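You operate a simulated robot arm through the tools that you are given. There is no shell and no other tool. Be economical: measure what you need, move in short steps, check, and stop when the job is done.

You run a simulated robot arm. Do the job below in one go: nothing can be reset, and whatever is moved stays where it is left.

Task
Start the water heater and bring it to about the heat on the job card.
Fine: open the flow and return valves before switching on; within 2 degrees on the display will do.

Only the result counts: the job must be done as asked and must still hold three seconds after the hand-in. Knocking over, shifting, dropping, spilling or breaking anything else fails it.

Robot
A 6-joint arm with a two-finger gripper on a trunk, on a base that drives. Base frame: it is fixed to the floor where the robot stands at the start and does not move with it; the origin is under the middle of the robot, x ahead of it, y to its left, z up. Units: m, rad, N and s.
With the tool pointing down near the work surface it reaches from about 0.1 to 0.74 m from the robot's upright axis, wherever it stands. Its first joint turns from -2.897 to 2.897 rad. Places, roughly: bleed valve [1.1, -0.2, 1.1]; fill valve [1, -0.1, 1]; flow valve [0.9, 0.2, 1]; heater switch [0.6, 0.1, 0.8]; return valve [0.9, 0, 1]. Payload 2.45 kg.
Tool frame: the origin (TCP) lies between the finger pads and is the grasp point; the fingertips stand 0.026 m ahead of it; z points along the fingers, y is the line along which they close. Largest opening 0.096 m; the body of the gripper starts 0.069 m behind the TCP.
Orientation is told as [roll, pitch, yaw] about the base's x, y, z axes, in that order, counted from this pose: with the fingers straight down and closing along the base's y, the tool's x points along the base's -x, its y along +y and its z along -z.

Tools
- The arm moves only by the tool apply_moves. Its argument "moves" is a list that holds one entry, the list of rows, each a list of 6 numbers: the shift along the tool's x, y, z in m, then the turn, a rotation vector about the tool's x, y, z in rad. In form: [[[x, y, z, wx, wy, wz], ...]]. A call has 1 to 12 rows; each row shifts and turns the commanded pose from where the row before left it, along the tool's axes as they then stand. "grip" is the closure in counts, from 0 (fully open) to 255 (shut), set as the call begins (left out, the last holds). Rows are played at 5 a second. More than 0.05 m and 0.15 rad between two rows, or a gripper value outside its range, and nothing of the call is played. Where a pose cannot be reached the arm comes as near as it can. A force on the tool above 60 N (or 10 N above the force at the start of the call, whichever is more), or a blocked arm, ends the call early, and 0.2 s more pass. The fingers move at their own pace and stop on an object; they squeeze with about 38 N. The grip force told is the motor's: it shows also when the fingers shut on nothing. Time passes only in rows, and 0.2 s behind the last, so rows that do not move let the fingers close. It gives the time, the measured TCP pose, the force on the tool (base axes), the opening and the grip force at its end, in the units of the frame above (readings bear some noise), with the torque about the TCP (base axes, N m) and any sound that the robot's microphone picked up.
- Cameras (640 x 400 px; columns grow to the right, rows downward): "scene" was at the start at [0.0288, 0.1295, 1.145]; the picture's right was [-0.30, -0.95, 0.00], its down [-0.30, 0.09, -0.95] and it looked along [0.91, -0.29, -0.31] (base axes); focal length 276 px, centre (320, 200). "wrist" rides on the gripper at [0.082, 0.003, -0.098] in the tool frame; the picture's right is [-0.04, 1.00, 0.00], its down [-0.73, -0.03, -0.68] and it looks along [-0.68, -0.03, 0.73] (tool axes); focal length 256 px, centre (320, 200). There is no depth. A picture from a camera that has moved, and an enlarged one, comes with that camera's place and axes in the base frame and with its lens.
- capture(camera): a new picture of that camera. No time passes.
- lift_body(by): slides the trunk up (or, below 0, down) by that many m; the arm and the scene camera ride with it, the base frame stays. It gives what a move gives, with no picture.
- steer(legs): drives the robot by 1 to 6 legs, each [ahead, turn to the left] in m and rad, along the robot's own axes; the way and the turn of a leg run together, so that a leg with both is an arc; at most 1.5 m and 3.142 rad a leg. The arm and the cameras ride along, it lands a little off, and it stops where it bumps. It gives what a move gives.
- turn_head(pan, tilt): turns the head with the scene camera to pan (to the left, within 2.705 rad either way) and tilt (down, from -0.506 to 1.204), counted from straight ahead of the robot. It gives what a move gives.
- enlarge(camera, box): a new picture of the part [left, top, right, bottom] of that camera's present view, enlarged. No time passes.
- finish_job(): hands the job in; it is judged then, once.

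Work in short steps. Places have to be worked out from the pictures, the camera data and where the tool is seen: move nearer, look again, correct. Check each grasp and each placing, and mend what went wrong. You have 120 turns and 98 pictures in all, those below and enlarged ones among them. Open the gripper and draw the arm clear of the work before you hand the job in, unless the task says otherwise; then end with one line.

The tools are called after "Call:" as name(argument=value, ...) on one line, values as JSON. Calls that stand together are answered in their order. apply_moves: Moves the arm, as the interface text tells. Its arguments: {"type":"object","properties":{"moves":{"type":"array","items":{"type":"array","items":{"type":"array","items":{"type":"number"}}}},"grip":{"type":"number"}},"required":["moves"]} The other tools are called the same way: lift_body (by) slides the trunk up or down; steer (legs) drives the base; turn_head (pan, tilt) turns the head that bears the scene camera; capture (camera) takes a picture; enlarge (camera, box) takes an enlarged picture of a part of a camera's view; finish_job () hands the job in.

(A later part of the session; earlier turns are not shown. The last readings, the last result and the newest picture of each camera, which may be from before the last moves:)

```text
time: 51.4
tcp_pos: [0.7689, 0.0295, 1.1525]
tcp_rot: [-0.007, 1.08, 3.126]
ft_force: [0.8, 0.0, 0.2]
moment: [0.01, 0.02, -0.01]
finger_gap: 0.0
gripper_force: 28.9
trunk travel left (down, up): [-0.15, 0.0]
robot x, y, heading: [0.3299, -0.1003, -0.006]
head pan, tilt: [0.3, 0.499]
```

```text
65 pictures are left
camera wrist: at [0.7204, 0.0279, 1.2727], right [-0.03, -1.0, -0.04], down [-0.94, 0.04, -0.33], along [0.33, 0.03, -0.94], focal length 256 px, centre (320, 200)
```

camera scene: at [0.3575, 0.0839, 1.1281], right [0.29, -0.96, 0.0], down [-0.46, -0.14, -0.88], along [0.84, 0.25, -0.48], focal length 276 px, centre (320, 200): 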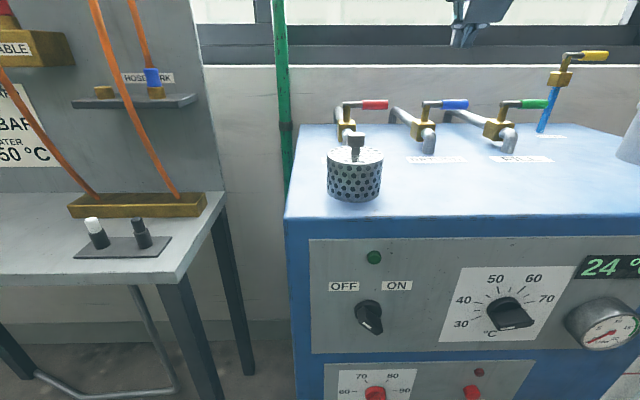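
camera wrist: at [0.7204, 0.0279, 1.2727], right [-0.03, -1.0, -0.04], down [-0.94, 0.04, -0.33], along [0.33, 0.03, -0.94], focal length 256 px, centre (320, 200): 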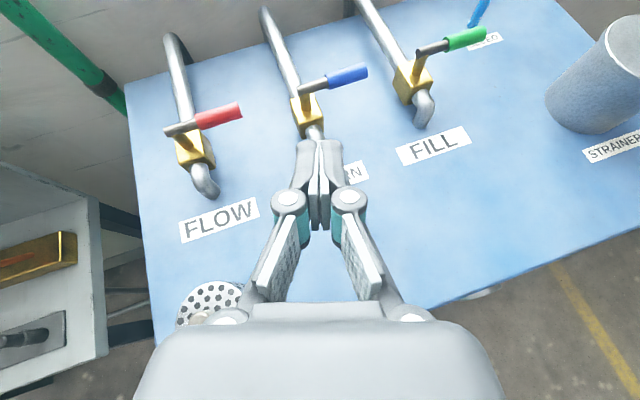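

Great vantage. Blue lever: pivot ≈ (0.94, 0.044), tip ≈ (0.967, −0.025). I steepen the tool to ~47° down and move the closed fingers above and behind the blue handle.

Call:
apply_moves(moves=[[[0, 0, 0, 0, -0.11, 0], [0, 0, 0, 0, -0.11, 0], [0, 0, 0, 0, -0.11, 0], [0.0256, 0.0076, 0.0382, 0, 0, 0], [0.0256, 0.0076, 0.0382, 0, 0, 0], [0.0256, 0.0076, 0.0382, 0, 0, 0], [0.0256, 0.0076, 0.0382, 0, 0, 0], [0.0256, 0.0076, 0.0382, 0, 0, 0]]])

Call:
capture(camera="wrist")

Call:
capture(camera="scene")

```text
time: 53.2
tcp_pos: [0.9927, -0.009, 1.1003]
tcp_rot: [-0.005, 0.75, 3.128]
ft_force: [-0.6, -0.1, 1.3]
moment: [0.0, -0.04, 0.02]
finger_gap: 0.0003
gripper_force: 28.4
trunk travel left (down, up): [-0.15, 0.0]
robot x, y, heading: [0.3287, -0.0986, -0.004]
head pan, tilt: [0.3, 0.499]
```

```text
64 pictures are left
camera wrist: at [0.9838, -0.0111, 1.2297], right [-0.04, -1.0, -0.03], down [-1.0, 0.04, 0.0], along [0.0, 0.03, -1.0], focal length 256 px, centre (320, 200)
```

wrist: 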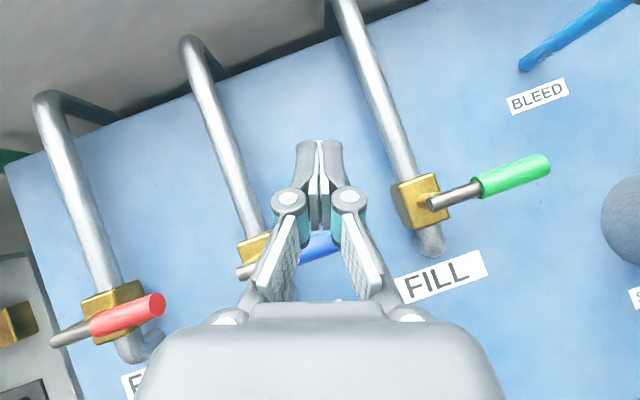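

```text
63 pictures are left
camera scene: at [0.357, 0.084, 1.1281], right [0.29, -0.96, 0.0], down [-0.46, -0.14, -0.88], along [0.84, 0.26, -0.48], focal length 276 px, centre (320, 200)
```

scene: 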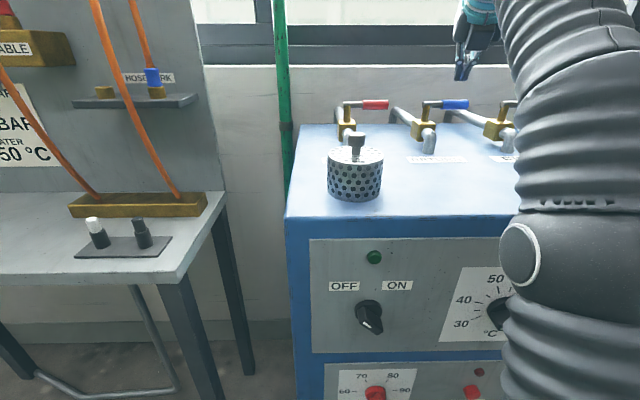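

Blue handle passes beneath the fingers as expected. I lower straight down behind it.

Call:
apply_moves(moves=[[[-0.0139, 0, 0.0149, 0, 0, 0], [-0.0139, 0, 0.0149, 0, 0, 0], [-0.0139, 0, 0.0149, 0, 0, 0]]])

Call:
capture(camera="scene")

Call:
capture(camera="wrist")

```text
time: 54.0
tcp_pos: [0.9913, -0.0088, 1.0386]
tcp_rot: [-0.004, 0.75, 3.128]
ft_force: [0.3, 0.4, 0.2]
moment: [-0.02, 0.02, -0.04]
finger_gap: 0.0
gripper_force: 28.7
trunk travel left (down, up): [-0.15, 0.0]
robot x, y, heading: [0.3305, -0.1019, -0.005]
head pan, tilt: [0.3, 0.499]
```

```text
62 pictures are left
camera scene: at [0.3576, 0.0839, 1.1281], right [0.29, -0.96, 0.0], down [-0.46, -0.14, -0.88], along [0.84, 0.26, -0.48], focal length 276 px, centre (320, 200)
```

scene: 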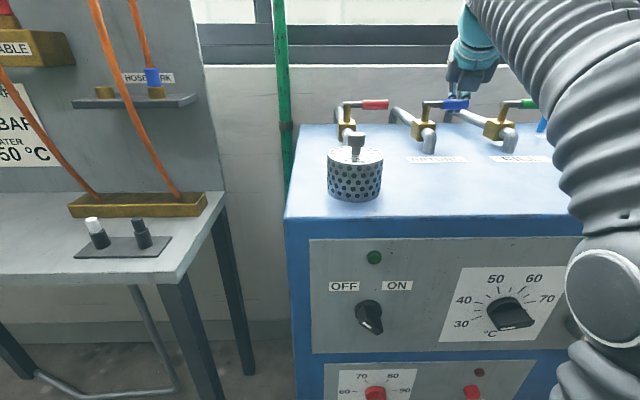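

```text
61 pictures are left
camera wrist: at [0.9842, -0.0119, 1.1685], right [-0.04, -1.0, -0.03], down [-1.0, 0.04, 0.0], along [0.0, 0.03, -1.0], focal length 256 px, centre (320, 200)
```

wrist: 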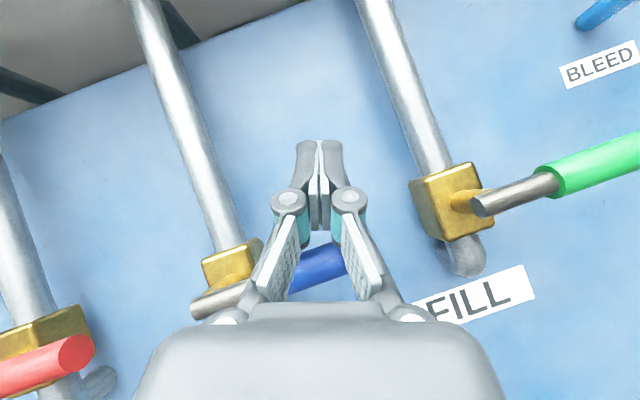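

Fingers are behind the blue handle with no contact. I pull straight back in small steps.

Call:
apply_moves(moves=[[[-0.0088, 0, -0.0082, 0, 0, 0], [-0.0088, 0, -0.0082, 0, 0, 0], [-0.0088, 0, -0.0082, 0, 0, 0], [-0.0088, -0.002, -0.0082, 0, 0, 0], [-0.0088, -0.003, -0.0082, 0, 0, 0]]])

Call:
capture(camera="wrist")

Call:
enlarge(camera="scene", box=[300, 20, 560, 182])

```text
time: 55.2
tcp_pos: [0.9324, -0.0049, 1.0384]
tcp_rot: [-0.004, 0.75, 3.128]
ft_force: [0.5, -1.5, 1.2]
moment: [-0.02, 0.02, 0.02]
finger_gap: 0.0
gripper_force: 28.8
trunk travel left (down, up): [-0.15, 0.0]
robot x, y, heading: [0.3307, -0.0955, -0.007]
head pan, tilt: [0.3, 0.499]
```

```text
60 pictures are left
camera wrist: at [0.9245, -0.0072, 1.1684], right [-0.04, -1.0, -0.03], down [-1.0, 0.04, 0.0], along [0.0, 0.03, -1.0], focal length 256 px, centre (320, 200)
```

wrist: 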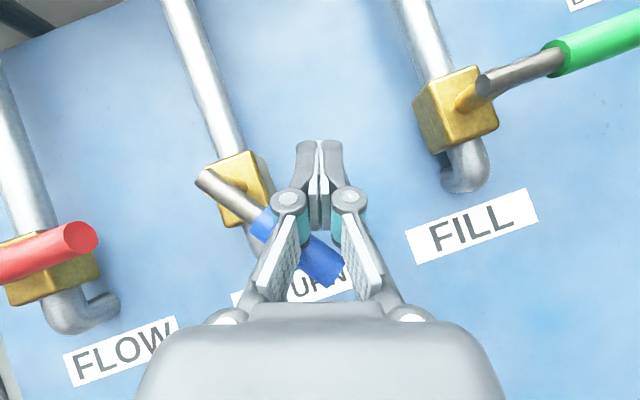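

```text
2.46 times, centred on (430, 101) of scene
camera zoom: at [0.3576, 0.0838, 1.128], right [0.29, -0.96, 0.0], down [-0.46, -0.14, -0.88], along [0.84, 0.26, -0.48], focal length 678 px, centre (49, 444)
```

zoom: 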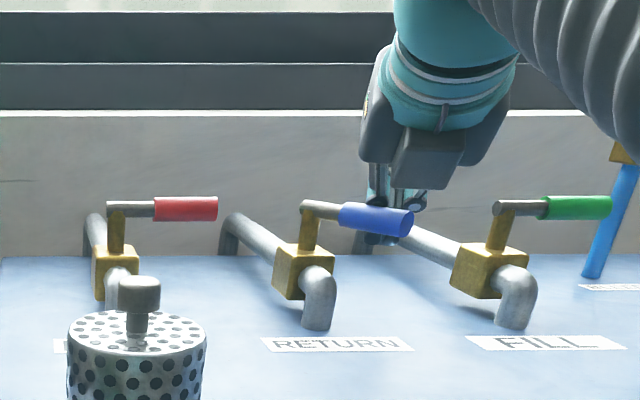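

Lever is ~55° around. I continue back and left to complete the quarter turn.

Call:
apply_moves(moves=[[[-0.0088, -0.004, -0.0082, 0, 0, 0], [-0.0088, -0.004, -0.0082, 0, 0, 0], [-0.0088, -0.005, -0.0082, 0, 0, 0], [-0.0044, -0.006, -0.0041, 0, 0, 0]]])

Call:
capture(camera="wrist")

```text
time: 56.2
tcp_pos: [0.8957, 0.0082, 1.0381]
tcp_rot: [-0.004, 0.751, 3.122]
ft_force: [38.1, -37.7, 13.2]
moment: [0.24, 0.37, 0.23]
finger_gap: 0.0
gripper_force: 28.6
trunk travel left (down, up): [-0.15, 0.0]
robot x, y, heading: [0.3322, -0.1006, -0.014]
head pan, tilt: [0.3, 0.499]
```

```text
58 pictures are left
camera wrist: at [0.887, 0.0063, 1.1672], right [-0.05, -1.0, -0.03], down [-1.0, 0.05, 0.0], along [0.01, 0.03, -1.0], focal length 256 px, centre (320, 200)
```

wrist: 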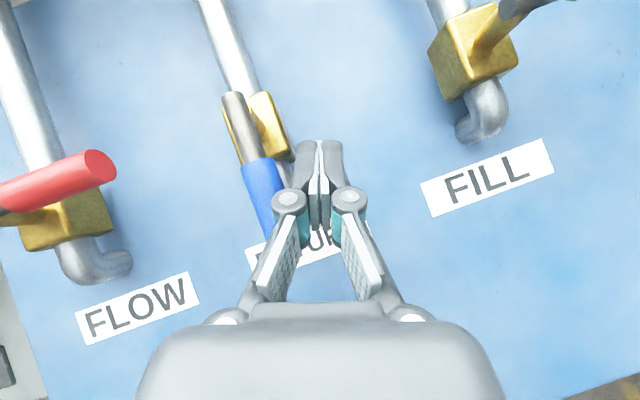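

Force rose to ~54 N: the blue lever is against its open stop, in line with the pipe. I back off to the right and lift clear to look.

Call:
apply_moves(moves=[[[0, 0.015, 0, 0, 0, 0], [0, 0.01, 0, 0, 0, 0], [0.0273, 0, -0.0293, 0, 0, 0], [0.0273, 0, -0.0293, 0, 0, 0]]])

Call:
capture(camera="wrist")

Call:
enlarge(camera="scene", box=[300, 20, 560, 182])

```text
time: 57.2
tcp_pos: [0.8909, -0.0087, 1.1186]
tcp_rot: [-0.006, 0.748, 3.127]
ft_force: [-0.5, 0.1, 0.8]
moment: [-0.01, -0.03, 0.02]
finger_gap: 0.0
gripper_force: 28.1
trunk travel left (down, up): [-0.15, 0.0]
robot x, y, heading: [0.331, -0.101, -0.008]
head pan, tilt: [0.3, 0.499]
```

```text
57 pictures are left
camera wrist: at [0.8835, -0.0122, 1.2482], right [-0.04, -1.0, -0.03], down [-1.0, 0.04, 0.0], along [0.0, 0.03, -1.0], focal length 256 px, centre (320, 200)
```

wrist: 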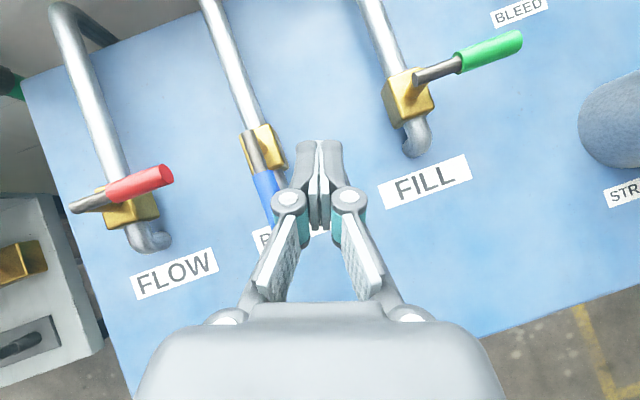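

```text
2.46 times, centred on (430, 101) of scene
camera zoom: at [0.3572, 0.0838, 1.128], right [0.29, -0.96, 0.0], down [-0.46, -0.14, -0.88], along [0.84, 0.26, -0.48], focal length 678 px, centre (49, 444)
```

zoom: 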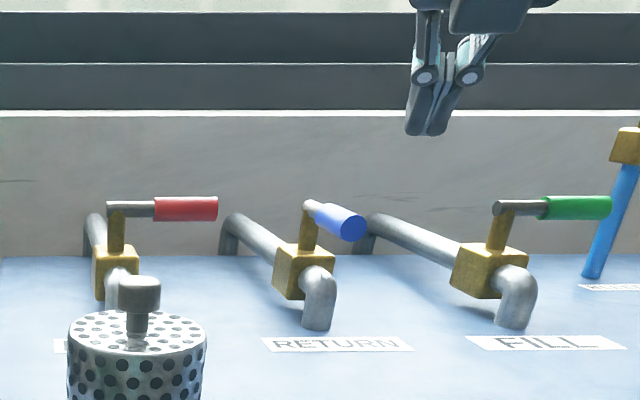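

Return valve is open. Now I repeat the same motion shifted to the red flow lever: above and behind its handle first.

Call:
apply_moves(moves=[[[0.0065, -0.0383, 0.0124, 0, 0, 0], [0.0065, -0.0383, 0.0124, 0, 0, 0], [0.0065, -0.0383, 0.0124, 0, 0, 0], [0.0065, -0.0383, 0.0124, 0, 0, 0], [0, 0, 0, 0, 0, 0]]])

Call:
capture(camera="wrist")

```text
time: 58.4
tcp_pos: [0.9428, 0.1426, 1.0995]
tcp_rot: [-0.004, 0.749, 3.13]
ft_force: [-0.3, 1.1, -0.3]
moment: [0.02, 0.01, -0.01]
finger_gap: 0.0001
gripper_force: 29.0
trunk travel left (down, up): [-0.15, 0.0]
robot x, y, heading: [0.3338, -0.0979, -0.003]
head pan, tilt: [0.3, 0.499]
```

```text
55 pictures are left
camera wrist: at [0.9363, 0.1403, 1.2285], right [-0.04, -1.0, -0.03], down [-1.0, 0.04, 0.0], along [0.0, 0.03, -1.0], focal length 256 px, centre (320, 200)
```

wrist: 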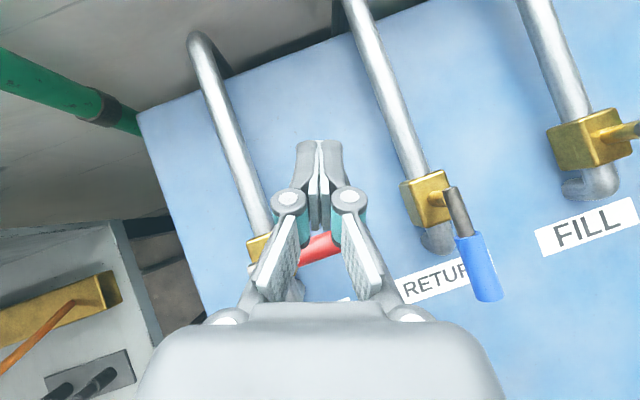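

Geometry matches the blue case. I lower and pull back in the same way.

Call:
apply_moves(moves=[[[-0.0139, 0, 0.0149, 0, 0, 0], [-0.0139, 0, 0.0149, 0, 0, 0], [-0.0139, 0, 0.0149, 0, 0, 0], [-0.0088, 0, -0.0082, 0, 0, 0], [-0.0088, 0, -0.0082, 0, 0, 0], [-0.0088, 0, -0.0082, 0, 0, 0], [-0.0088, -0.002, -0.0082, 0, 0, 0], [-0.0088, -0.003, -0.0082, 0, 0, 0]]])

Call:
capture(camera="wrist")

```text
time: 60.2
tcp_pos: [0.8843, 0.1496, 1.04]
tcp_rot: [-0.006, 0.748, 3.129]
ft_force: [1.4, -2.1, 2.0]
moment: [0.03, 0.06, 0.05]
finger_gap: 0.0
gripper_force: 27.9
trunk travel left (down, up): [-0.15, 0.0]
robot x, y, heading: [0.3273, -0.1037, -0.006]
head pan, tilt: [0.3, 0.499]
```

```text
54 pictures are left
camera wrist: at [0.8763, 0.147, 1.1689], right [-0.04, -1.0, -0.03], down [-1.0, 0.04, 0.0], along [0.0, 0.03, -1.0], focal length 256 px, centre (320, 200)
```

wrist: 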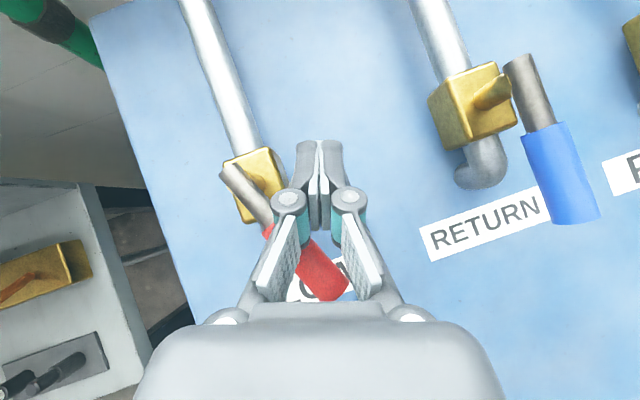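

Same result as before; I finish the quarter turn back and left until the stop.

Call:
apply_moves(moves=[[[-0.0088, -0.004, -0.0082, 0, 0, 0], [-0.0088, -0.004, -0.0082, 0, 0, 0], [-0.0088, -0.005, -0.0082, 0, 0, 0], [-0.0044, -0.006, -0.0041, 0, 0, 0]]])

Call:
capture(camera="wrist")

```text
time: 61.1
tcp_pos: [0.8536, 0.1535, 1.0424]
tcp_rot: [0.003, 0.758, 3.113]
ft_force: [17.3, -22.2, 0.2]
moment: [0.02, 0.0, 0.12]
finger_gap: 0.0
gripper_force: 28.2
trunk travel left (down, up): [-0.15, 0.0]
robot x, y, heading: [0.3316, -0.1015, -0.022]
head pan, tilt: [0.3, 0.499]
stopped in row 4: the force on the tool passed its limit at 69 N (the readings are from after the stop); the commanded pose is now the measured one
```

```text
53 pictures are left
camera wrist: at [0.8442, 0.1518, 1.1709], right [-0.06, -1.0, -0.03], down [-1.0, 0.06, -0.01], along [0.01, 0.02, -1.0], focal length 256 px, centre (320, 200)
```

wrist: 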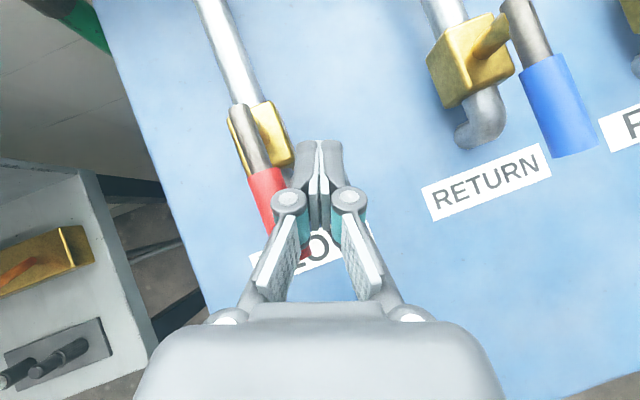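

Stop reached, lever in line with the pipe. I back off right and lift away, then check.

Call:
apply_moves(moves=[[[0, 0.015, 0, 0, 0, 0], [0, 0.01, 0, 0, 0, 0], [0.0273, 0, -0.0293, 0, 0, 0], [0.0273, 0, -0.0293, 0, 0, 0]]])

Call:
capture(camera="wrist")

Call:
enlarge(camera="scene", box=[280, 70, 640, 390])

```text
time: 62.1
tcp_pos: [0.8493, 0.1312, 1.1223]
tcp_rot: [0.002, 0.757, 3.119]
ft_force: [-0.3, 0.9, 1.0]
moment: [0.01, 0.01, 0.01]
finger_gap: 0.0
gripper_force: 28.5
trunk travel left (down, up): [-0.15, 0.0]
robot x, y, heading: [0.3303, -0.1017, -0.016]
head pan, tilt: [0.3, 0.499]
```

```text
52 pictures are left
camera wrist: at [0.8409, 0.1308, 1.2515], right [-0.05, -1.0, -0.03], down [-1.0, 0.05, -0.01], along [0.01, 0.03, -1.0], focal length 256 px, centre (320, 200)
```

wrist: 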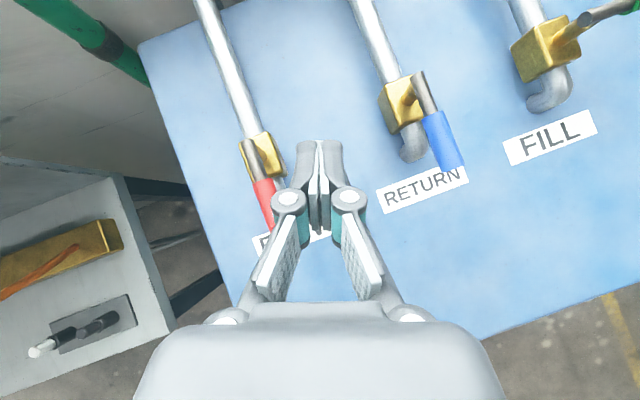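

```text
1.25 times, centred on (460, 230) of scene
camera zoom: at [0.3597, 0.0835, 1.128], right [0.28, -0.96, 0.0], down [-0.46, -0.13, -0.88], along [0.84, 0.25, -0.48], focal length 344 px, centre (145, 162)
```

zoom: 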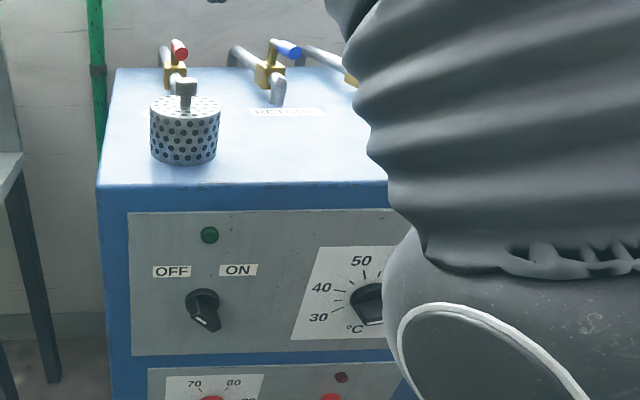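

Both valves open. Now I drive back 0.25 m with the arm still high, and view the front panel.

Call:
steer(legs=[[-0.25, 0]])

Call:
turn_head(pan=0.15, tilt=0.45)

Call:
capture(camera="scene")

```text
time: 63.9
tcp_pos: [0.5943, 0.1364, 1.1231]
tcp_rot: [0.0, 0.755, 3.121]
ft_force: [0.2, 0.0, -0.9]
moment: [-0.05, -0.02, -0.02]
finger_gap: 0.0
gripper_force: 28.6
trunk travel left (down, up): [-0.15, 0.0]
robot x, y, heading: [0.0755, -0.0973, -0.011]
head pan, tilt: [0.3, 0.499]
```

```text
time: 64.6
tcp_pos: [0.595, 0.1367, 1.1225]
tcp_rot: [0.002, 0.756, 3.12]
ft_force: [-0.6, 0.3, 0.5]
moment: [0.0, 0.01, 0.02]
finger_gap: 0.0001
gripper_force: 28.7
trunk travel left (down, up): [-0.15, 0.0]
robot x, y, heading: [0.0786, -0.098, -0.012]
head pan, tilt: [0.15, 0.45]
```

```text
50 pictures are left
camera scene: at [0.1095, 0.074, 1.1325], right [0.14, -0.99, 0.0], down [-0.43, -0.06, -0.9], along [0.89, 0.12, -0.44], focal length 276 px, centre (320, 200)
```

scene: 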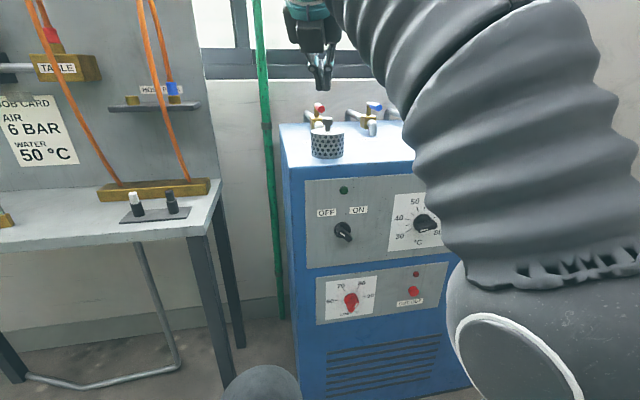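

Call:
enlarge(camera="scene", box=[300, 170, 450, 270])

```text
4.00 times, centred on (375, 220) of scene
camera zoom: at [0.1095, 0.074, 1.1325], right [0.14, -0.99, 0.0], down [-0.43, -0.06, -0.9], along [0.89, 0.12, -0.44], focal length 1102 px, centre (100, 120)
```

zoom: 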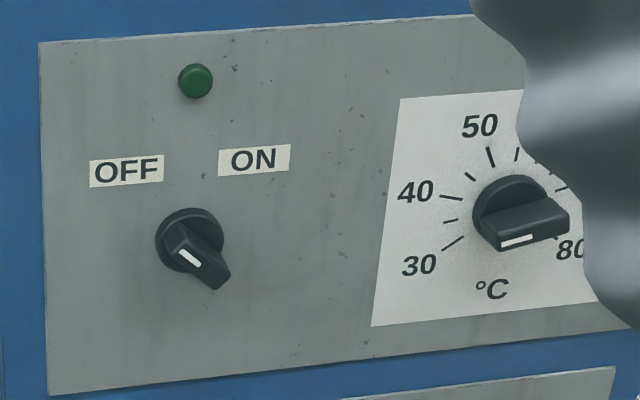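

Reading: switch pointer at OFF (upper left); thermostat pointer lower-left (~30–35). Switch base ≈ (0.652, 0.096, 0.793), thermostat ≈ (0.722, −0.097, 0.786). I pull the arm back, level the tool and yaw it 20° to face the panel squarely.

Call:
apply_moves(moves=[[[-0.029, 0, -0.0274, 0, 0, 0], [-0.029, 0, -0.0274, 0, 0, 0], [-0.029, 0, -0.0274, 0, 0, 0], [0, 0, 0, 0, 0.136, 0], [0, 0, 0, 0, 0.136, 0], [0, 0, 0, 0, 0.136, 0], [0, 0, 0, 0, 0.136, 0], [0, 0, 0, 0, 0.136, 0], [0, 0, 0, 0, 0.136, 0], [0, 0, 0, 0.1167, 0, 0], [0, 0, 0, 0.1167, 0, 0], [0, 0, 0, 0.1167, 0, 0]]], grip=0)

Call:
capture(camera="wrist")

Call:
capture(camera="scene")

```text
time: 67.2
tcp_pos: [0.4755, 0.1396, 1.1229]
tcp_rot: [1.892, 1.569, -0.922]
ft_force: [0.3, -0.2, 0.4]
moment: [0.01, 0.01, 0.02]
finger_gap: 0.0958
gripper_force: 0.0
trunk travel left (down, up): [-0.15, 0.0]
robot x, y, heading: [0.0794, -0.0983, -0.013]
head pan, tilt: [0.15, 0.45]
```

```text
48 pictures are left
camera wrist: at [0.3834, 0.1064, 1.2056], right [0.32, -0.95, -0.04], down [-0.65, -0.19, -0.73], along [0.69, 0.26, -0.68], focal length 256 px, centre (320, 200)
```

wrist: 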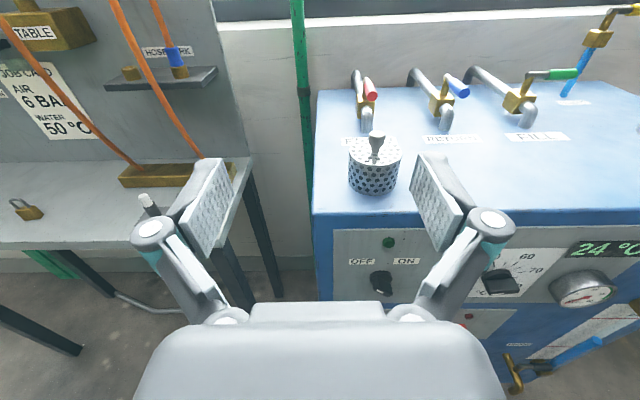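

```text
47 pictures are left
camera scene: at [0.1096, 0.0739, 1.1325], right [0.14, -0.99, 0.0], down [-0.43, -0.06, -0.9], along [0.89, 0.12, -0.44], focal length 276 px, centre (320, 200)
```

scene: 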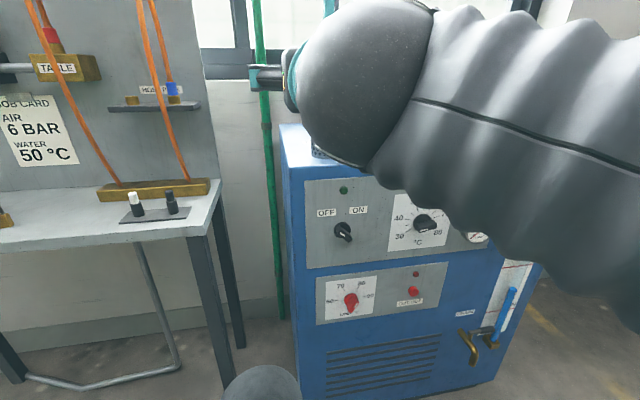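

The tool faces the panel squarely. I roll the gripper ~65° clockwise for the thermostat bar, then move down-right to ~12 cm before the thermostat.

Call:
apply_moves(moves=[[[0, 0, 0, 0, 0, 0.1417], [0, 0, 0, 0, 0, 0.1417], [0, 0, 0, 0, 0, 0.1417], [0, 0, 0, 0, 0, 0.1417], [0, 0, 0, 0, 0, 0.1417], [0, 0, 0, 0, 0, 0.1417], [0, 0, 0, 0, 0, 0.1417], [0, 0, 0, 0, 0, 0.1417]]])

Call:
apply_moves(moves=[[[0.0146, 0.0413, 0.001, 0, 0, 0], [0.0146, 0.0413, 0.001, 0, 0, 0], [0.0146, 0.0413, 0.001, 0, 0, 0], [0.0146, 0.0413, 0.001, 0, 0, 0], [0.0146, 0.0413, 0.001, 0, 0, 0], [0.0146, 0.0413, 0.001, 0, 0, 0], [0.0146, 0.0413, 0.001, 0, 0, 0], [0.0146, 0.0413, 0.001, 0, 0, 0], [0.0146, 0.0413, 0.001, 0, 0, 0], [0.0146, 0.0413, 0.001, 0, 0, 0]]])

Call:
capture(camera="wrist")

Call:
capture(camera="scene")

```text
time: 69.0
tcp_pos: [0.4756, 0.1396, 1.1229]
tcp_rot: [-1.571, 0.436, 1.9]
ft_force: [-0.7, -0.6, 0.8]
moment: [0.01, 0.02, 0.0]
finger_gap: 0.0959
gripper_force: 0.0
trunk travel left (down, up): [-0.15, 0.0]
robot x, y, heading: [0.0757, -0.0988, -0.018]
head pan, tilt: [0.15, 0.45]
```

```text
time: 71.2
tcp_pos: [0.4998, 0.0428, 0.8716]
tcp_rot: [-1.569, 0.441, 1.895]
ft_force: [0.3, -0.2, -0.6]
moment: [0.02, 0.01, 0.01]
finger_gap: 0.0962
gripper_force: 0.1
out of reach, approached as far as the arm can: row 4, 5, 6, 7, 8, 9, 10
trunk travel left (down, up): [-0.15, 0.0]
robot x, y, heading: [0.0764, -0.0927, -0.012]
head pan, tilt: [0.15, 0.45]
```

```text
46 pictures are left
camera wrist: at [0.4297, -0.0588, 0.9057], right [0.12, -0.37, -0.92], down [-0.86, 0.43, -0.28], along [0.5, 0.83, -0.26], focal length 256 px, centre (320, 200)
```

wrist: 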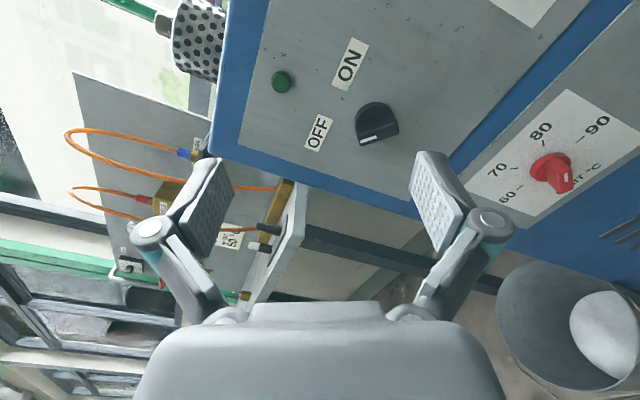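

```text
45 pictures are left
camera scene: at [0.1095, 0.0738, 1.1326], right [0.14, -0.99, 0.0], down [-0.43, -0.06, -0.9], along [0.89, 0.12, -0.44], focal length 276 px, centre (320, 200)
```

scene: 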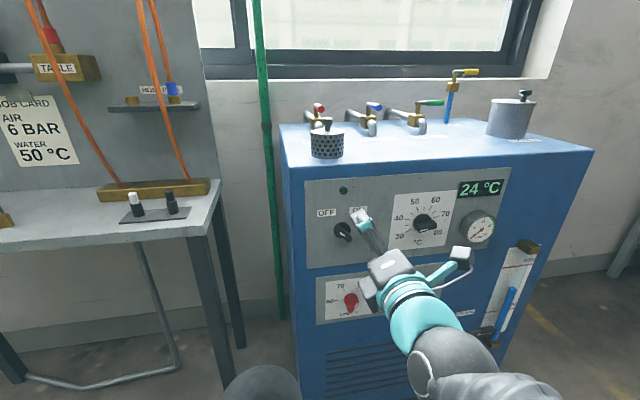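

The arm is folded too close with a level tool. I drive back 0.13 m to give it room.

Call:
steer(legs=[[-0.13, 0]])

Call:
enlarge(camera="scene", box=[300, 150, 540, 300])

```text
time: 72.5
tcp_pos: [0.3689, 0.0437, 0.8719]
tcp_rot: [-1.569, 0.438, 1.893]
ft_force: [0.0, 0.0, 0.7]
moment: [0.01, -0.05, 0.0]
finger_gap: 0.0961
gripper_force: 0.1
trunk travel left (down, up): [-0.15, 0.0]
robot x, y, heading: [-0.0542, -0.0929, -0.013]
head pan, tilt: [0.15, 0.45]
```

```text
2.67 times, centred on (420, 225) of scene
camera zoom: at [-0.021, 0.0755, 1.1326], right [0.14, -0.99, 0.0], down [-0.43, -0.06, -0.9], along [0.89, 0.12, -0.44], focal length 735 px, centre (53, 133)
```

zoom: 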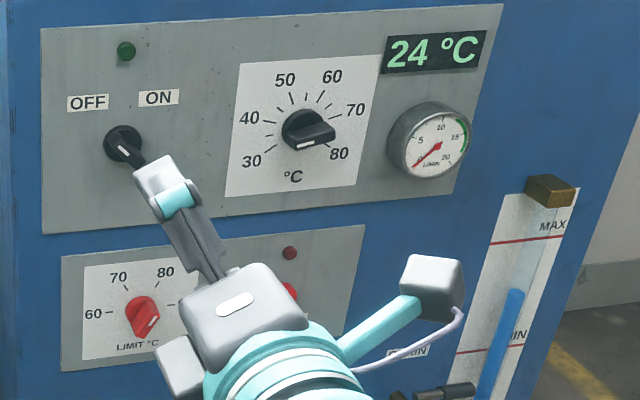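

Level is OK and the flow gauge reads 0 (pump off). I now move sideways to line up with the thermostat, then part of the way forward.

Call:
apply_moves(moves=[[[0.033, 0.0286, 0, 0, 0, 0], [0.033, 0.0286, 0, 0, 0, 0], [0.033, 0.0286, 0, 0, 0, 0], [0.033, 0.0286, 0, 0, 0, 0], [0.033, 0.0286, 0, 0, 0, 0], [0.033, 0.0286, 0, 0, 0, 0], [0, 0, 0.043, 0, 0, 0], [0, 0, 0.043, 0, 0, 0], [0, 0, 0.043, 0, 0, 0], [0, 0, 0.043, 0, 0, 0]]])

Call:
capture(camera="wrist")

Call:
capture(camera="scene")

```text
time: 74.7
tcp_pos: [0.5205, 0.1229, 0.8738]
tcp_rot: [-1.567, 0.438, 1.884]
ft_force: [-0.7, -0.5, 0.9]
moment: [-0.03, 0.06, 0.04]
finger_gap: 0.0958
gripper_force: 0.0
out of reach, approached as far as the arm can: row 1, 2, 3, 4, 5, 6, 7, 8, 9, 10
trunk travel left (down, up): [-0.15, 0.0]
robot x, y, heading: [-0.0523, -0.0948, -0.018]
head pan, tilt: [0.15, 0.45]
```

```text
43 pictures are left
camera wrist: at [0.4501, 0.0207, 0.9087], right [0.12, -0.37, -0.92], down [-0.86, 0.43, -0.28], along [0.5, 0.82, -0.27], focal length 256 px, centre (320, 200)
```

wrist: 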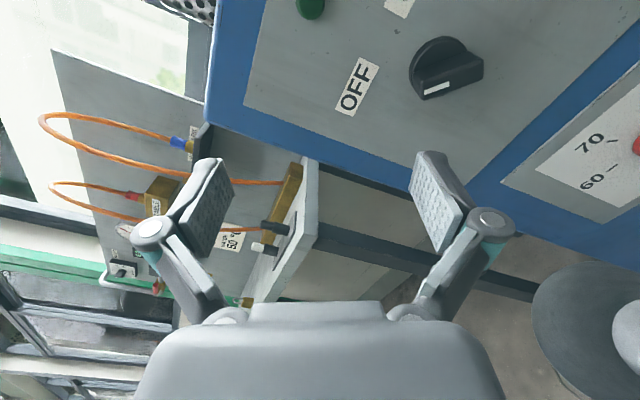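

```text
42 pictures are left
camera scene: at [-0.0213, 0.0754, 1.1326], right [0.14, -0.99, 0.0], down [-0.43, -0.06, -0.9], along [0.89, 0.12, -0.43], focal length 276 px, centre (320, 200)
```

scene: 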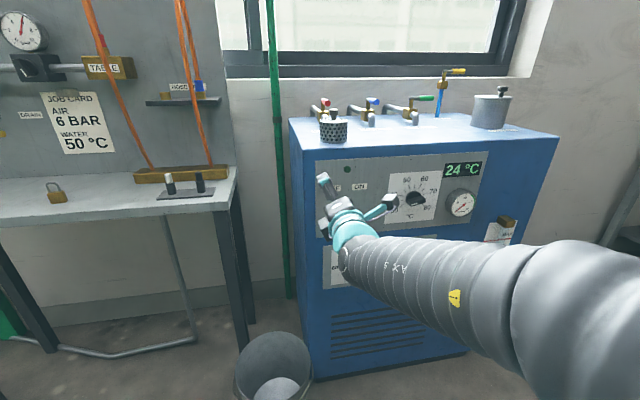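

Some wrist joint limit blocks this posture. I back off a little and roll the gripper further clockwise toward its neutral roll to see whether movement frees up.

Call:
apply_moves(moves=[[[0, 0, -0.04, 0, 0, 0], [0, 0, -0.04, 0, 0, 0.1], [0, 0, 0, 0, 0, 0.15], [0, 0, 0, 0, 0, 0.15], [0, 0, 0, 0, 0, 0.15], [0, 0, 0, 0, 0, 0.15], [0, 0, 0, 0, 0, 0.15], [0, 0, 0, 0, 0, 0.15], [0, 0, 0, 0, 0, 0.15], [0, 0, 0, 0, 0, 0.15], [0, 0, 0, 0, 0, 0.15], [0, 0, 0, 0, 0, 0.15]]])

Call:
apply_moves(moves=[[[0, 0, 0, 0, 0, 0.14], [0, 0, 0, 0, 0, 0.14], [0, 0, 0, 0, 0, 0.13]]])

Call:
apply_moves(moves=[[[0, -0.04, 0, 0, 0, 0], [0, -0.04, 0, 0, 0, 0], [0, -0.04, 0, 0, 0, 0], [0, -0.04, 0, 0, 0, 0], [0.03, 0, 0, 0, 0, 0], [0.03, 0, 0, 0, 0, 0]]])

Call:
capture(camera="scene")

```text
time: 77.3
tcp_pos: [0.4433, 0.0949, 0.8765]
tcp_rot: [-1.568, -1.162, 1.892]
ft_force: [-0.9, 0.5, 0.2]
moment: [0.01, -0.01, -0.01]
finger_gap: 0.0962
gripper_force: 0.1
trunk travel left (down, up): [-0.15, 0.0]
robot x, y, heading: [-0.0509, -0.0964, -0.014]
head pan, tilt: [0.15, 0.45]
```

```text
time: 78.1
tcp_pos: [0.4439, 0.0945, 0.8779]
tcp_rot: [1.068, -1.568, -0.746]
ft_force: [-0.8, -0.6, 0.3]
moment: [-0.01, 0.02, -0.02]
finger_gap: 0.0961
gripper_force: 0.1
trunk travel left (down, up): [-0.15, 0.0]
robot x, y, heading: [-0.0535, -0.0914, -0.015]
head pan, tilt: [0.15, 0.45]
```

```text
time: 79.5
tcp_pos: [0.4369, 0.0884, 0.8271]
tcp_rot: [-0.272, -1.568, 0.587]
ft_force: [-0.5, 0.3, 0.6]
moment: [0.01, 0.0, 0.01]
finger_gap: 0.0959
gripper_force: 0.0
out of reach, approached as far as the arm can: row 1, 2, 3, 4, 5, 6
trunk travel left (down, up): [-0.15, 0.0]
robot x, y, heading: [-0.0513, -0.0937, -0.01]
head pan, tilt: [0.15, 0.45]
```

```text
41 pictures are left
camera scene: at [-0.021, 0.0755, 1.1326], right [0.14, -0.99, 0.0], down [-0.43, -0.06, -0.9], along [0.89, 0.12, -0.44], focal length 276 px, centre (320, 200)
```

scene: 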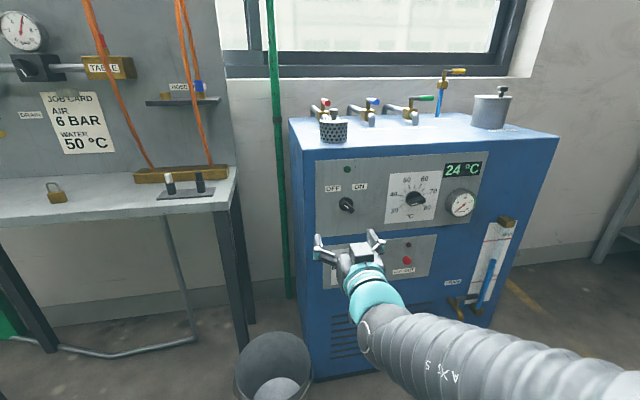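

The tool-forearm alignment (wrist singularity) blocks sideways motion; it's best to have the robot axis on the knob's normal line. I shift the base slightly right so the switch is straight along the arm.

Call:
steer(legs=[[0, -0.55], [0.073, 0], [0, 0.56]])

Call:
apply_moves(moves=[[[0, 0, 0, 0, 0, -0.15], [0, 0, 0, 0, 0, -0.15], [0, 0, 0, 0, 0, -0.15], [0, 0, 0, 0, 0, -0.15], [0, 0, 0, 0, 0, -0.15]]])

Call:
capture(camera="wrist")

Call:
capture(camera="scene")

```text
time: 83.6
tcp_pos: [0.496, 0.0604, 0.8268]
tcp_rot: [-0.221, -1.571, 0.555]
ft_force: [-0.2, -1.3, 0.6]
moment: [-0.04, 0.02, -0.01]
finger_gap: 0.0961
gripper_force: 0.1
trunk travel left (down, up): [-0.15, 0.0]
robot x, y, heading: [0.0058, -0.1373, 0.011]
head pan, tilt: [0.15, 0.45]
```

```text
time: 84.8
tcp_pos: [0.4959, 0.0599, 0.8264]
tcp_rot: [-1.568, -0.819, 1.905]
ft_force: [0.7, -0.3, 0.7]
moment: [-0.02, 0.01, 0.01]
finger_gap: 0.0959
gripper_force: 0.1
trunk travel left (down, up): [-0.15, 0.0]
robot x, y, heading: [0.0089, -0.1372, 0.009]
head pan, tilt: [0.15, 0.45]
```

```text
40 pictures are left
camera wrist: at [0.4201, -0.021, 0.7667], right [-0.25, 0.71, -0.65], down [-0.8, 0.23, 0.56], along [0.55, 0.66, 0.51], focal length 256 px, centre (320, 200)
```

wrist: 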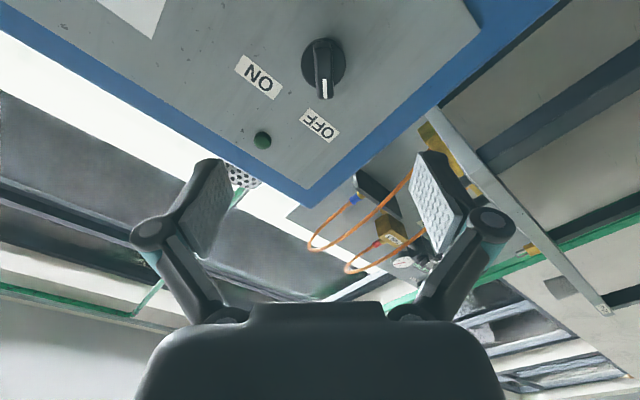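

```text
39 pictures are left
camera scene: at [0.038, 0.0377, 1.1325], right [0.16, -0.99, 0.0], down [-0.43, -0.07, -0.9], along [0.89, 0.14, -0.44], focal length 276 px, centre (320, 200)
```

scene: 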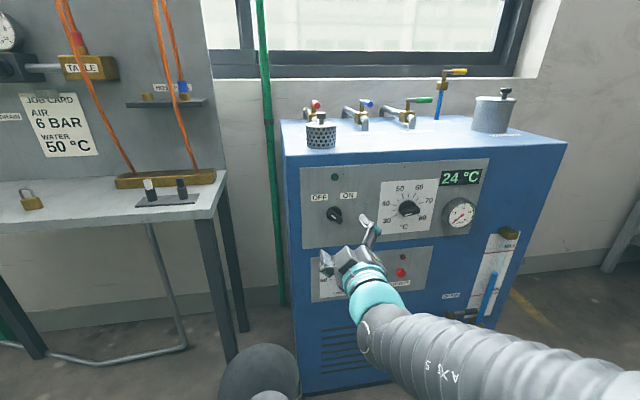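

The bar lines up with the gripper's closing plane. The knob sits ~1.8 cm toward tool +x; I correct and move 8 cm forward, then check.

Call:
apply_moves(moves=[[[0.009, 0.001, 0, 0, 0, 0], [0.009, 0.001, 0, 0, 0, 0], [0, 0, 0.03, 0, 0, 0], [0, 0, 0.03, 0, 0, 0], [0, 0, 0.015, 0, 0, 0]]])

Call:
capture(camera="wrist")

Call:
enlarge(camera="scene", box=[280, 150, 480, 275])

```text
time: 86.0
tcp_pos: [0.5587, 0.0959, 0.8156]
tcp_rot: [-1.565, -0.82, 1.897]
ft_force: [-0.2, 0.2, 0.6]
moment: [-0.02, 0.01, 0.01]
finger_gap: 0.0958
gripper_force: 0.0
out of reach, approached as far as the arm can: row 1, 2, 3, 4
trunk travel left (down, up): [-0.15, 0.0]
robot x, y, heading: [0.0062, -0.1292, 0.008]
head pan, tilt: [0.15, 0.45]
```

```text
38 pictures are left
camera wrist: at [0.4822, 0.0144, 0.7566], right [-0.25, 0.72, -0.65], down [-0.8, 0.23, 0.56], along [0.55, 0.66, 0.51], focal length 256 px, centre (320, 200)
```

wrist: 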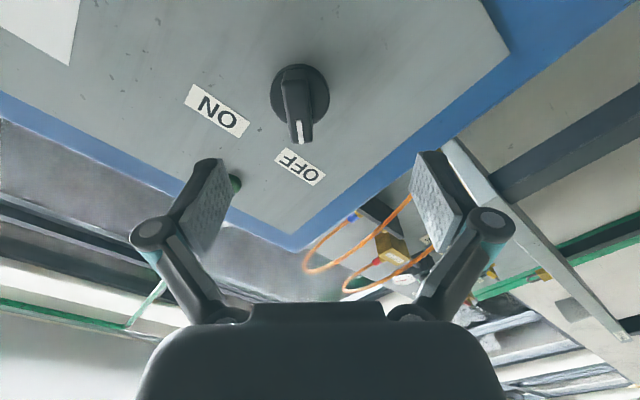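

```text
3.20 times, centred on (380, 212) of scene
camera zoom: at [0.0379, 0.0376, 1.1326], right [0.16, -0.99, 0.0], down [-0.43, -0.07, -0.9], along [0.89, 0.14, -0.44], focal length 882 px, centre (128, 160)
```

zoom: 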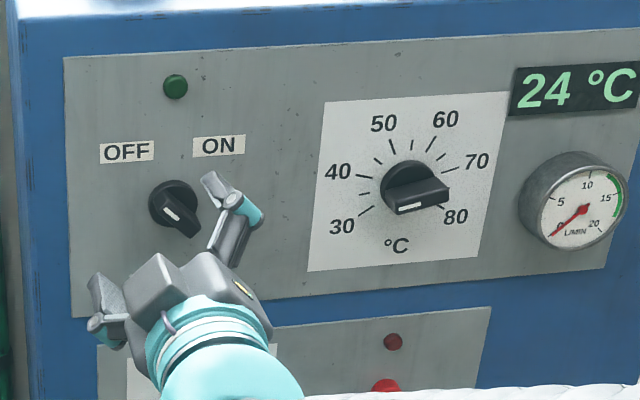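

The forearm is parallel to the tool here, so sideways is singular. I back off, lower the trunk 0.15 m and raise the tool by the same amount, which bends the wrist properly.

Call:
apply_moves(moves=[[[0, 0, -0.04, 0, 0, 0], [0, 0, -0.04, 0, 0, 0]]])

Call:
lift_body(by=-0.15)

Call:
apply_moves(moves=[[[-0.03, 0.029, 0, 0, 0, 0], [-0.03, 0.029, 0, 0, 0, 0], [-0.03, 0.029, 0, 0, 0, 0]]])

```text
time: 86.6
tcp_pos: [0.4842, 0.0664, 0.8157]
tcp_rot: [-1.569, -0.82, 1.904]
ft_force: [0.5, -0.3, 0.7]
moment: [0.02, 0.0, 0.02]
finger_gap: 0.0962
gripper_force: 0.0
trunk travel left (down, up): [-0.15, 0.0]
robot x, y, heading: [0.0092, -0.136, 0.005]
head pan, tilt: [0.15, 0.45]
```

```text
time: 88.4
tcp_pos: [0.4844, 0.0654, 0.667]
tcp_rot: [-1.567, -0.821, 1.904]
ft_force: [0.4, 0.3, -0.1]
moment: [0.04, 0.02, 0.01]
finger_gap: 0.0957
gripper_force: 0.1
trunk travel left (down, up): [0.0, 0.15]
robot x, y, heading: [0.0119, -0.136, 0.002]
head pan, tilt: [0.15, 0.45]
```

```text
time: 89.2
tcp_pos: [0.4434, 0.1839, 0.6725]
tcp_rot: [-1.568, -0.821, 1.903]
ft_force: [0.2, 0.4, -0.7]
moment: [0.01, -0.02, -0.01]
finger_gap: 0.096
gripper_force: 0.1
trunk travel left (down, up): [0.0, 0.15]
robot x, y, heading: [0.0092, -0.1383, 0.007]
head pan, tilt: [0.15, 0.45]
```

I moved along the wrong axis (left); I correct up and to the right.

Call:
apply_moves(moves=[[[-0.0012, -0.0407, 0, 0, 0, 0], [-0.0012, -0.0407, 0, 0, 0, 0], [-0.0012, -0.0407, 0, 0, 0, 0], [-0.0012, -0.0407, 0, 0, 0, 0], [-0.0012, -0.0407, 0, 0, 0, 0]]])

Call:
capture(camera="wrist")

```text
time: 90.4
tcp_pos: [0.4918, 0.047, 0.8167]
tcp_rot: [-1.565, -0.819, 1.904]
ft_force: [-1.0, -0.5, 0.4]
moment: [0.0, -0.01, 0.0]
finger_gap: 0.0958
gripper_force: 0.0
trunk travel left (down, up): [0.0, 0.15]
robot x, y, heading: [0.0095, -0.1352, 0.011]
head pan, tilt: [0.15, 0.45]
```

```text
36 pictures are left
camera wrist: at [0.416, -0.0356, 0.7568], right [-0.25, 0.71, -0.65], down [-0.8, 0.23, 0.56], along [0.55, 0.66, 0.51], focal length 256 px, centre (320, 200)
```

wrist: 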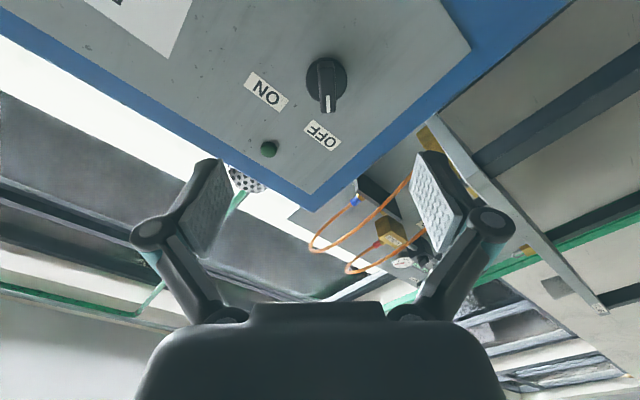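

Sideways motion is free now. Switch disc triangulates to ≈ (0.626, 0.094, 0.810); I advance 9 cm with a small correction and check.

Call:
apply_moves(moves=[[[0.005, 0.005, 0.02, 0, 0, 0], [0, 0, 0.035, 0, 0, 0], [0, 0, 0.035, 0, 0, 0], [0, 0, 0, 0, 0, 0]]])

Call:
capture(camera="wrist")

```text
time: 91.4
tcp_pos: [0.5748, 0.0773, 0.8081]
tcp_rot: [-1.568, -0.821, 1.906]
ft_force: [-0.8, -0.3, -0.8]
moment: [-0.02, -0.02, -0.02]
finger_gap: 0.0957
gripper_force: 0.0
trunk travel left (down, up): [0.0, 0.15]
robot x, y, heading: [0.0118, -0.1382, 0.006]
head pan, tilt: [0.15, 0.45]
```

```text
35 pictures are left
camera wrist: at [0.4997, -0.0049, 0.748], right [-0.25, 0.72, -0.65], down [-0.8, 0.23, 0.56], along [0.55, 0.66, 0.51], focal length 256 px, centre (320, 200)
```

wrist: 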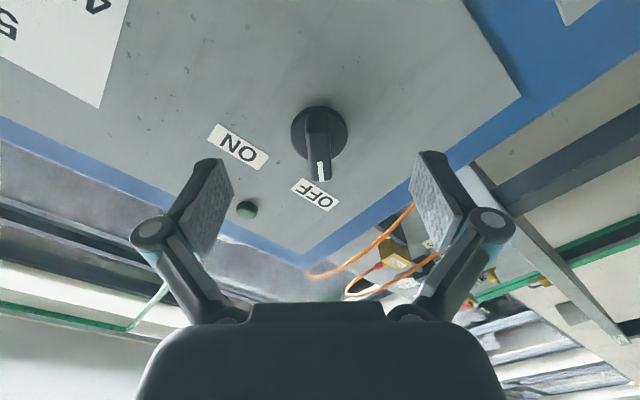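

The switch is centred; the disc is ~5 cm ahead of the TCP. I advance 2.2 cm more and close on the bar.

Call:
apply_moves(moves=[[[0, 0, 0.011, 0, 0, 0], [0, 0, 0.011, 0, 0, 0], [0, 0, 0, 0, 0, 0]]])

Call:
apply_moves(moves=[[[0, 0, 0, 0, 0, 0], [0, 0, 0, 0, 0, 0], [0, 0, 0, 0, 0, 0], [0, 0, 0, 0, 0, 0]]], grip=255)

Call:
capture(camera="wrist")

```text
time: 92.2
tcp_pos: [0.5976, 0.0854, 0.8086]
tcp_rot: [-1.567, -0.822, 1.904]
ft_force: [0.1, 0.2, 0.1]
moment: [0.03, -0.02, 0.0]
finger_gap: 0.0961
gripper_force: 0.0
trunk travel left (down, up): [0.0, 0.15]
robot x, y, heading: [0.0088, -0.1379, 0.009]
head pan, tilt: [0.15, 0.45]
```

```text
time: 93.2
tcp_pos: [0.596, 0.084, 0.8086]
tcp_rot: [-1.569, -0.822, 1.903]
ft_force: [-2.2, -3.8, 2.9]
moment: [-0.09, 0.02, -0.15]
finger_gap: 0.0139
gripper_force: 40.4
trunk travel left (down, up): [0.0, 0.15]
robot x, y, heading: [0.0118, -0.1321, 0.008]
head pan, tilt: [0.15, 0.45]
```

```text
34 pictures are left
camera wrist: at [0.5211, 0.0027, 0.7489], right [-0.25, 0.72, -0.65], down [-0.8, 0.23, 0.56], along [0.55, 0.66, 0.51], focal length 256 px, centre (320, 200)
```

wrist: 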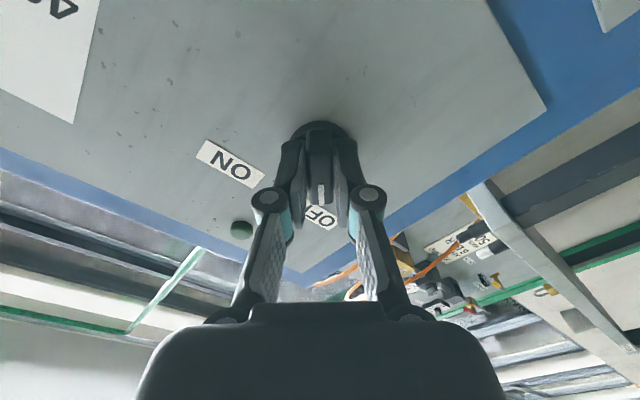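

Bar gripped (14 mm). I turn clockwise toward ON in steps.

Call:
apply_moves(moves=[[[0, 0, 0, 0, 0, 0.12], [0, 0, 0, 0, 0, 0.12], [0, 0, 0, 0, 0, 0.12], [0, 0, 0, 0, 0, 0.12], [0, 0, 0, 0, 0, 0.12], [0, 0, 0, 0, 0, 0.12], [0, 0, 0, 0, 0, 0.12], [0, 0, 0, 0, 0, 0.12], [0, 0, 0, 0, 0, 0.12]]])

Call:
capture(camera="wrist")

Call:
capture(camera="scene")

```text
time: 95.2
tcp_pos: [0.5976, 0.0865, 0.8097]
tcp_rot: [1.524, -1.235, -1.211]
ft_force: [7.4, -50.8, -36.7]
moment: [0.04, 0.08, -1.64]
finger_gap: 0.0139
gripper_force: 40.8
out of reach, approached as far as the arm can: row 9
trunk travel left (down, up): [0.0, 0.15]
robot x, y, heading: [0.0079, -0.1365, -0.005]
head pan, tilt: [0.15, 0.45]
```

```text
33 pictures are left
camera wrist: at [0.4922, 0.0852, 0.7366], right [-0.28, 0.89, 0.37], down [-0.55, -0.46, 0.69], along [0.79, -0.01, 0.62], focal length 256 px, centre (320, 200)
```

wrist: 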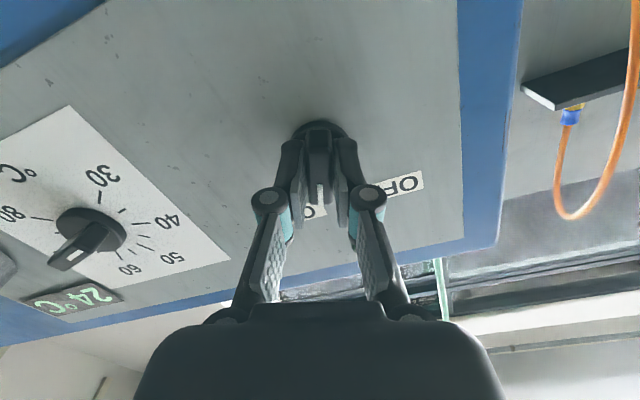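

```text
32 pictures are left
camera scene: at [0.042, 0.0353, 0.9822], right [0.14, -0.99, 0.0], down [-0.43, -0.06, -0.9], along [0.89, 0.13, -0.44], focal length 276 px, centre (320, 200)
```

scene: 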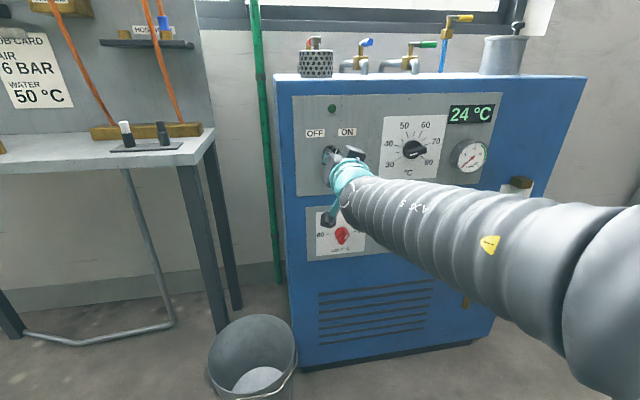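

Side force built up (joint limit near). I release the grip to relieve it and inspect the switch.

Call:
apply_moves(moves=[[[0, 0, 0, 0, 0, 0], [0, 0, 0, 0, 0, 0], [0, 0, 0, 0, 0, 0]]], grip=120)

Call:
capture(camera="wrist")

```text
time: 96.0
tcp_pos: [0.5927, 0.0935, 0.8155]
tcp_rot: [1.553, -1.243, -1.228]
ft_force: [0.3, -0.1, -0.2]
moment: [0.02, 0.0, -0.02]
finger_gap: 0.051
gripper_force: 0.0
trunk travel left (down, up): [0.0, 0.15]
robot x, y, heading: [0.0116, -0.1354, 0.009]
head pan, tilt: [0.15, 0.45]
```

```text
31 pictures are left
camera wrist: at [0.4886, 0.091, 0.7421], right [-0.3, 0.88, 0.36], down [-0.55, -0.47, 0.69], along [0.78, 0.0, 0.63], focal length 256 px, centre (320, 200)
```

wrist: 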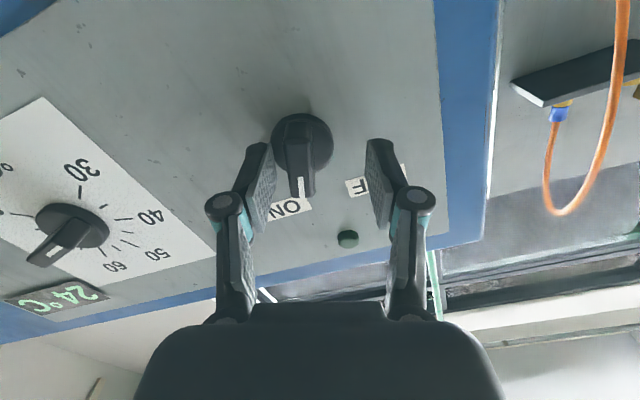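

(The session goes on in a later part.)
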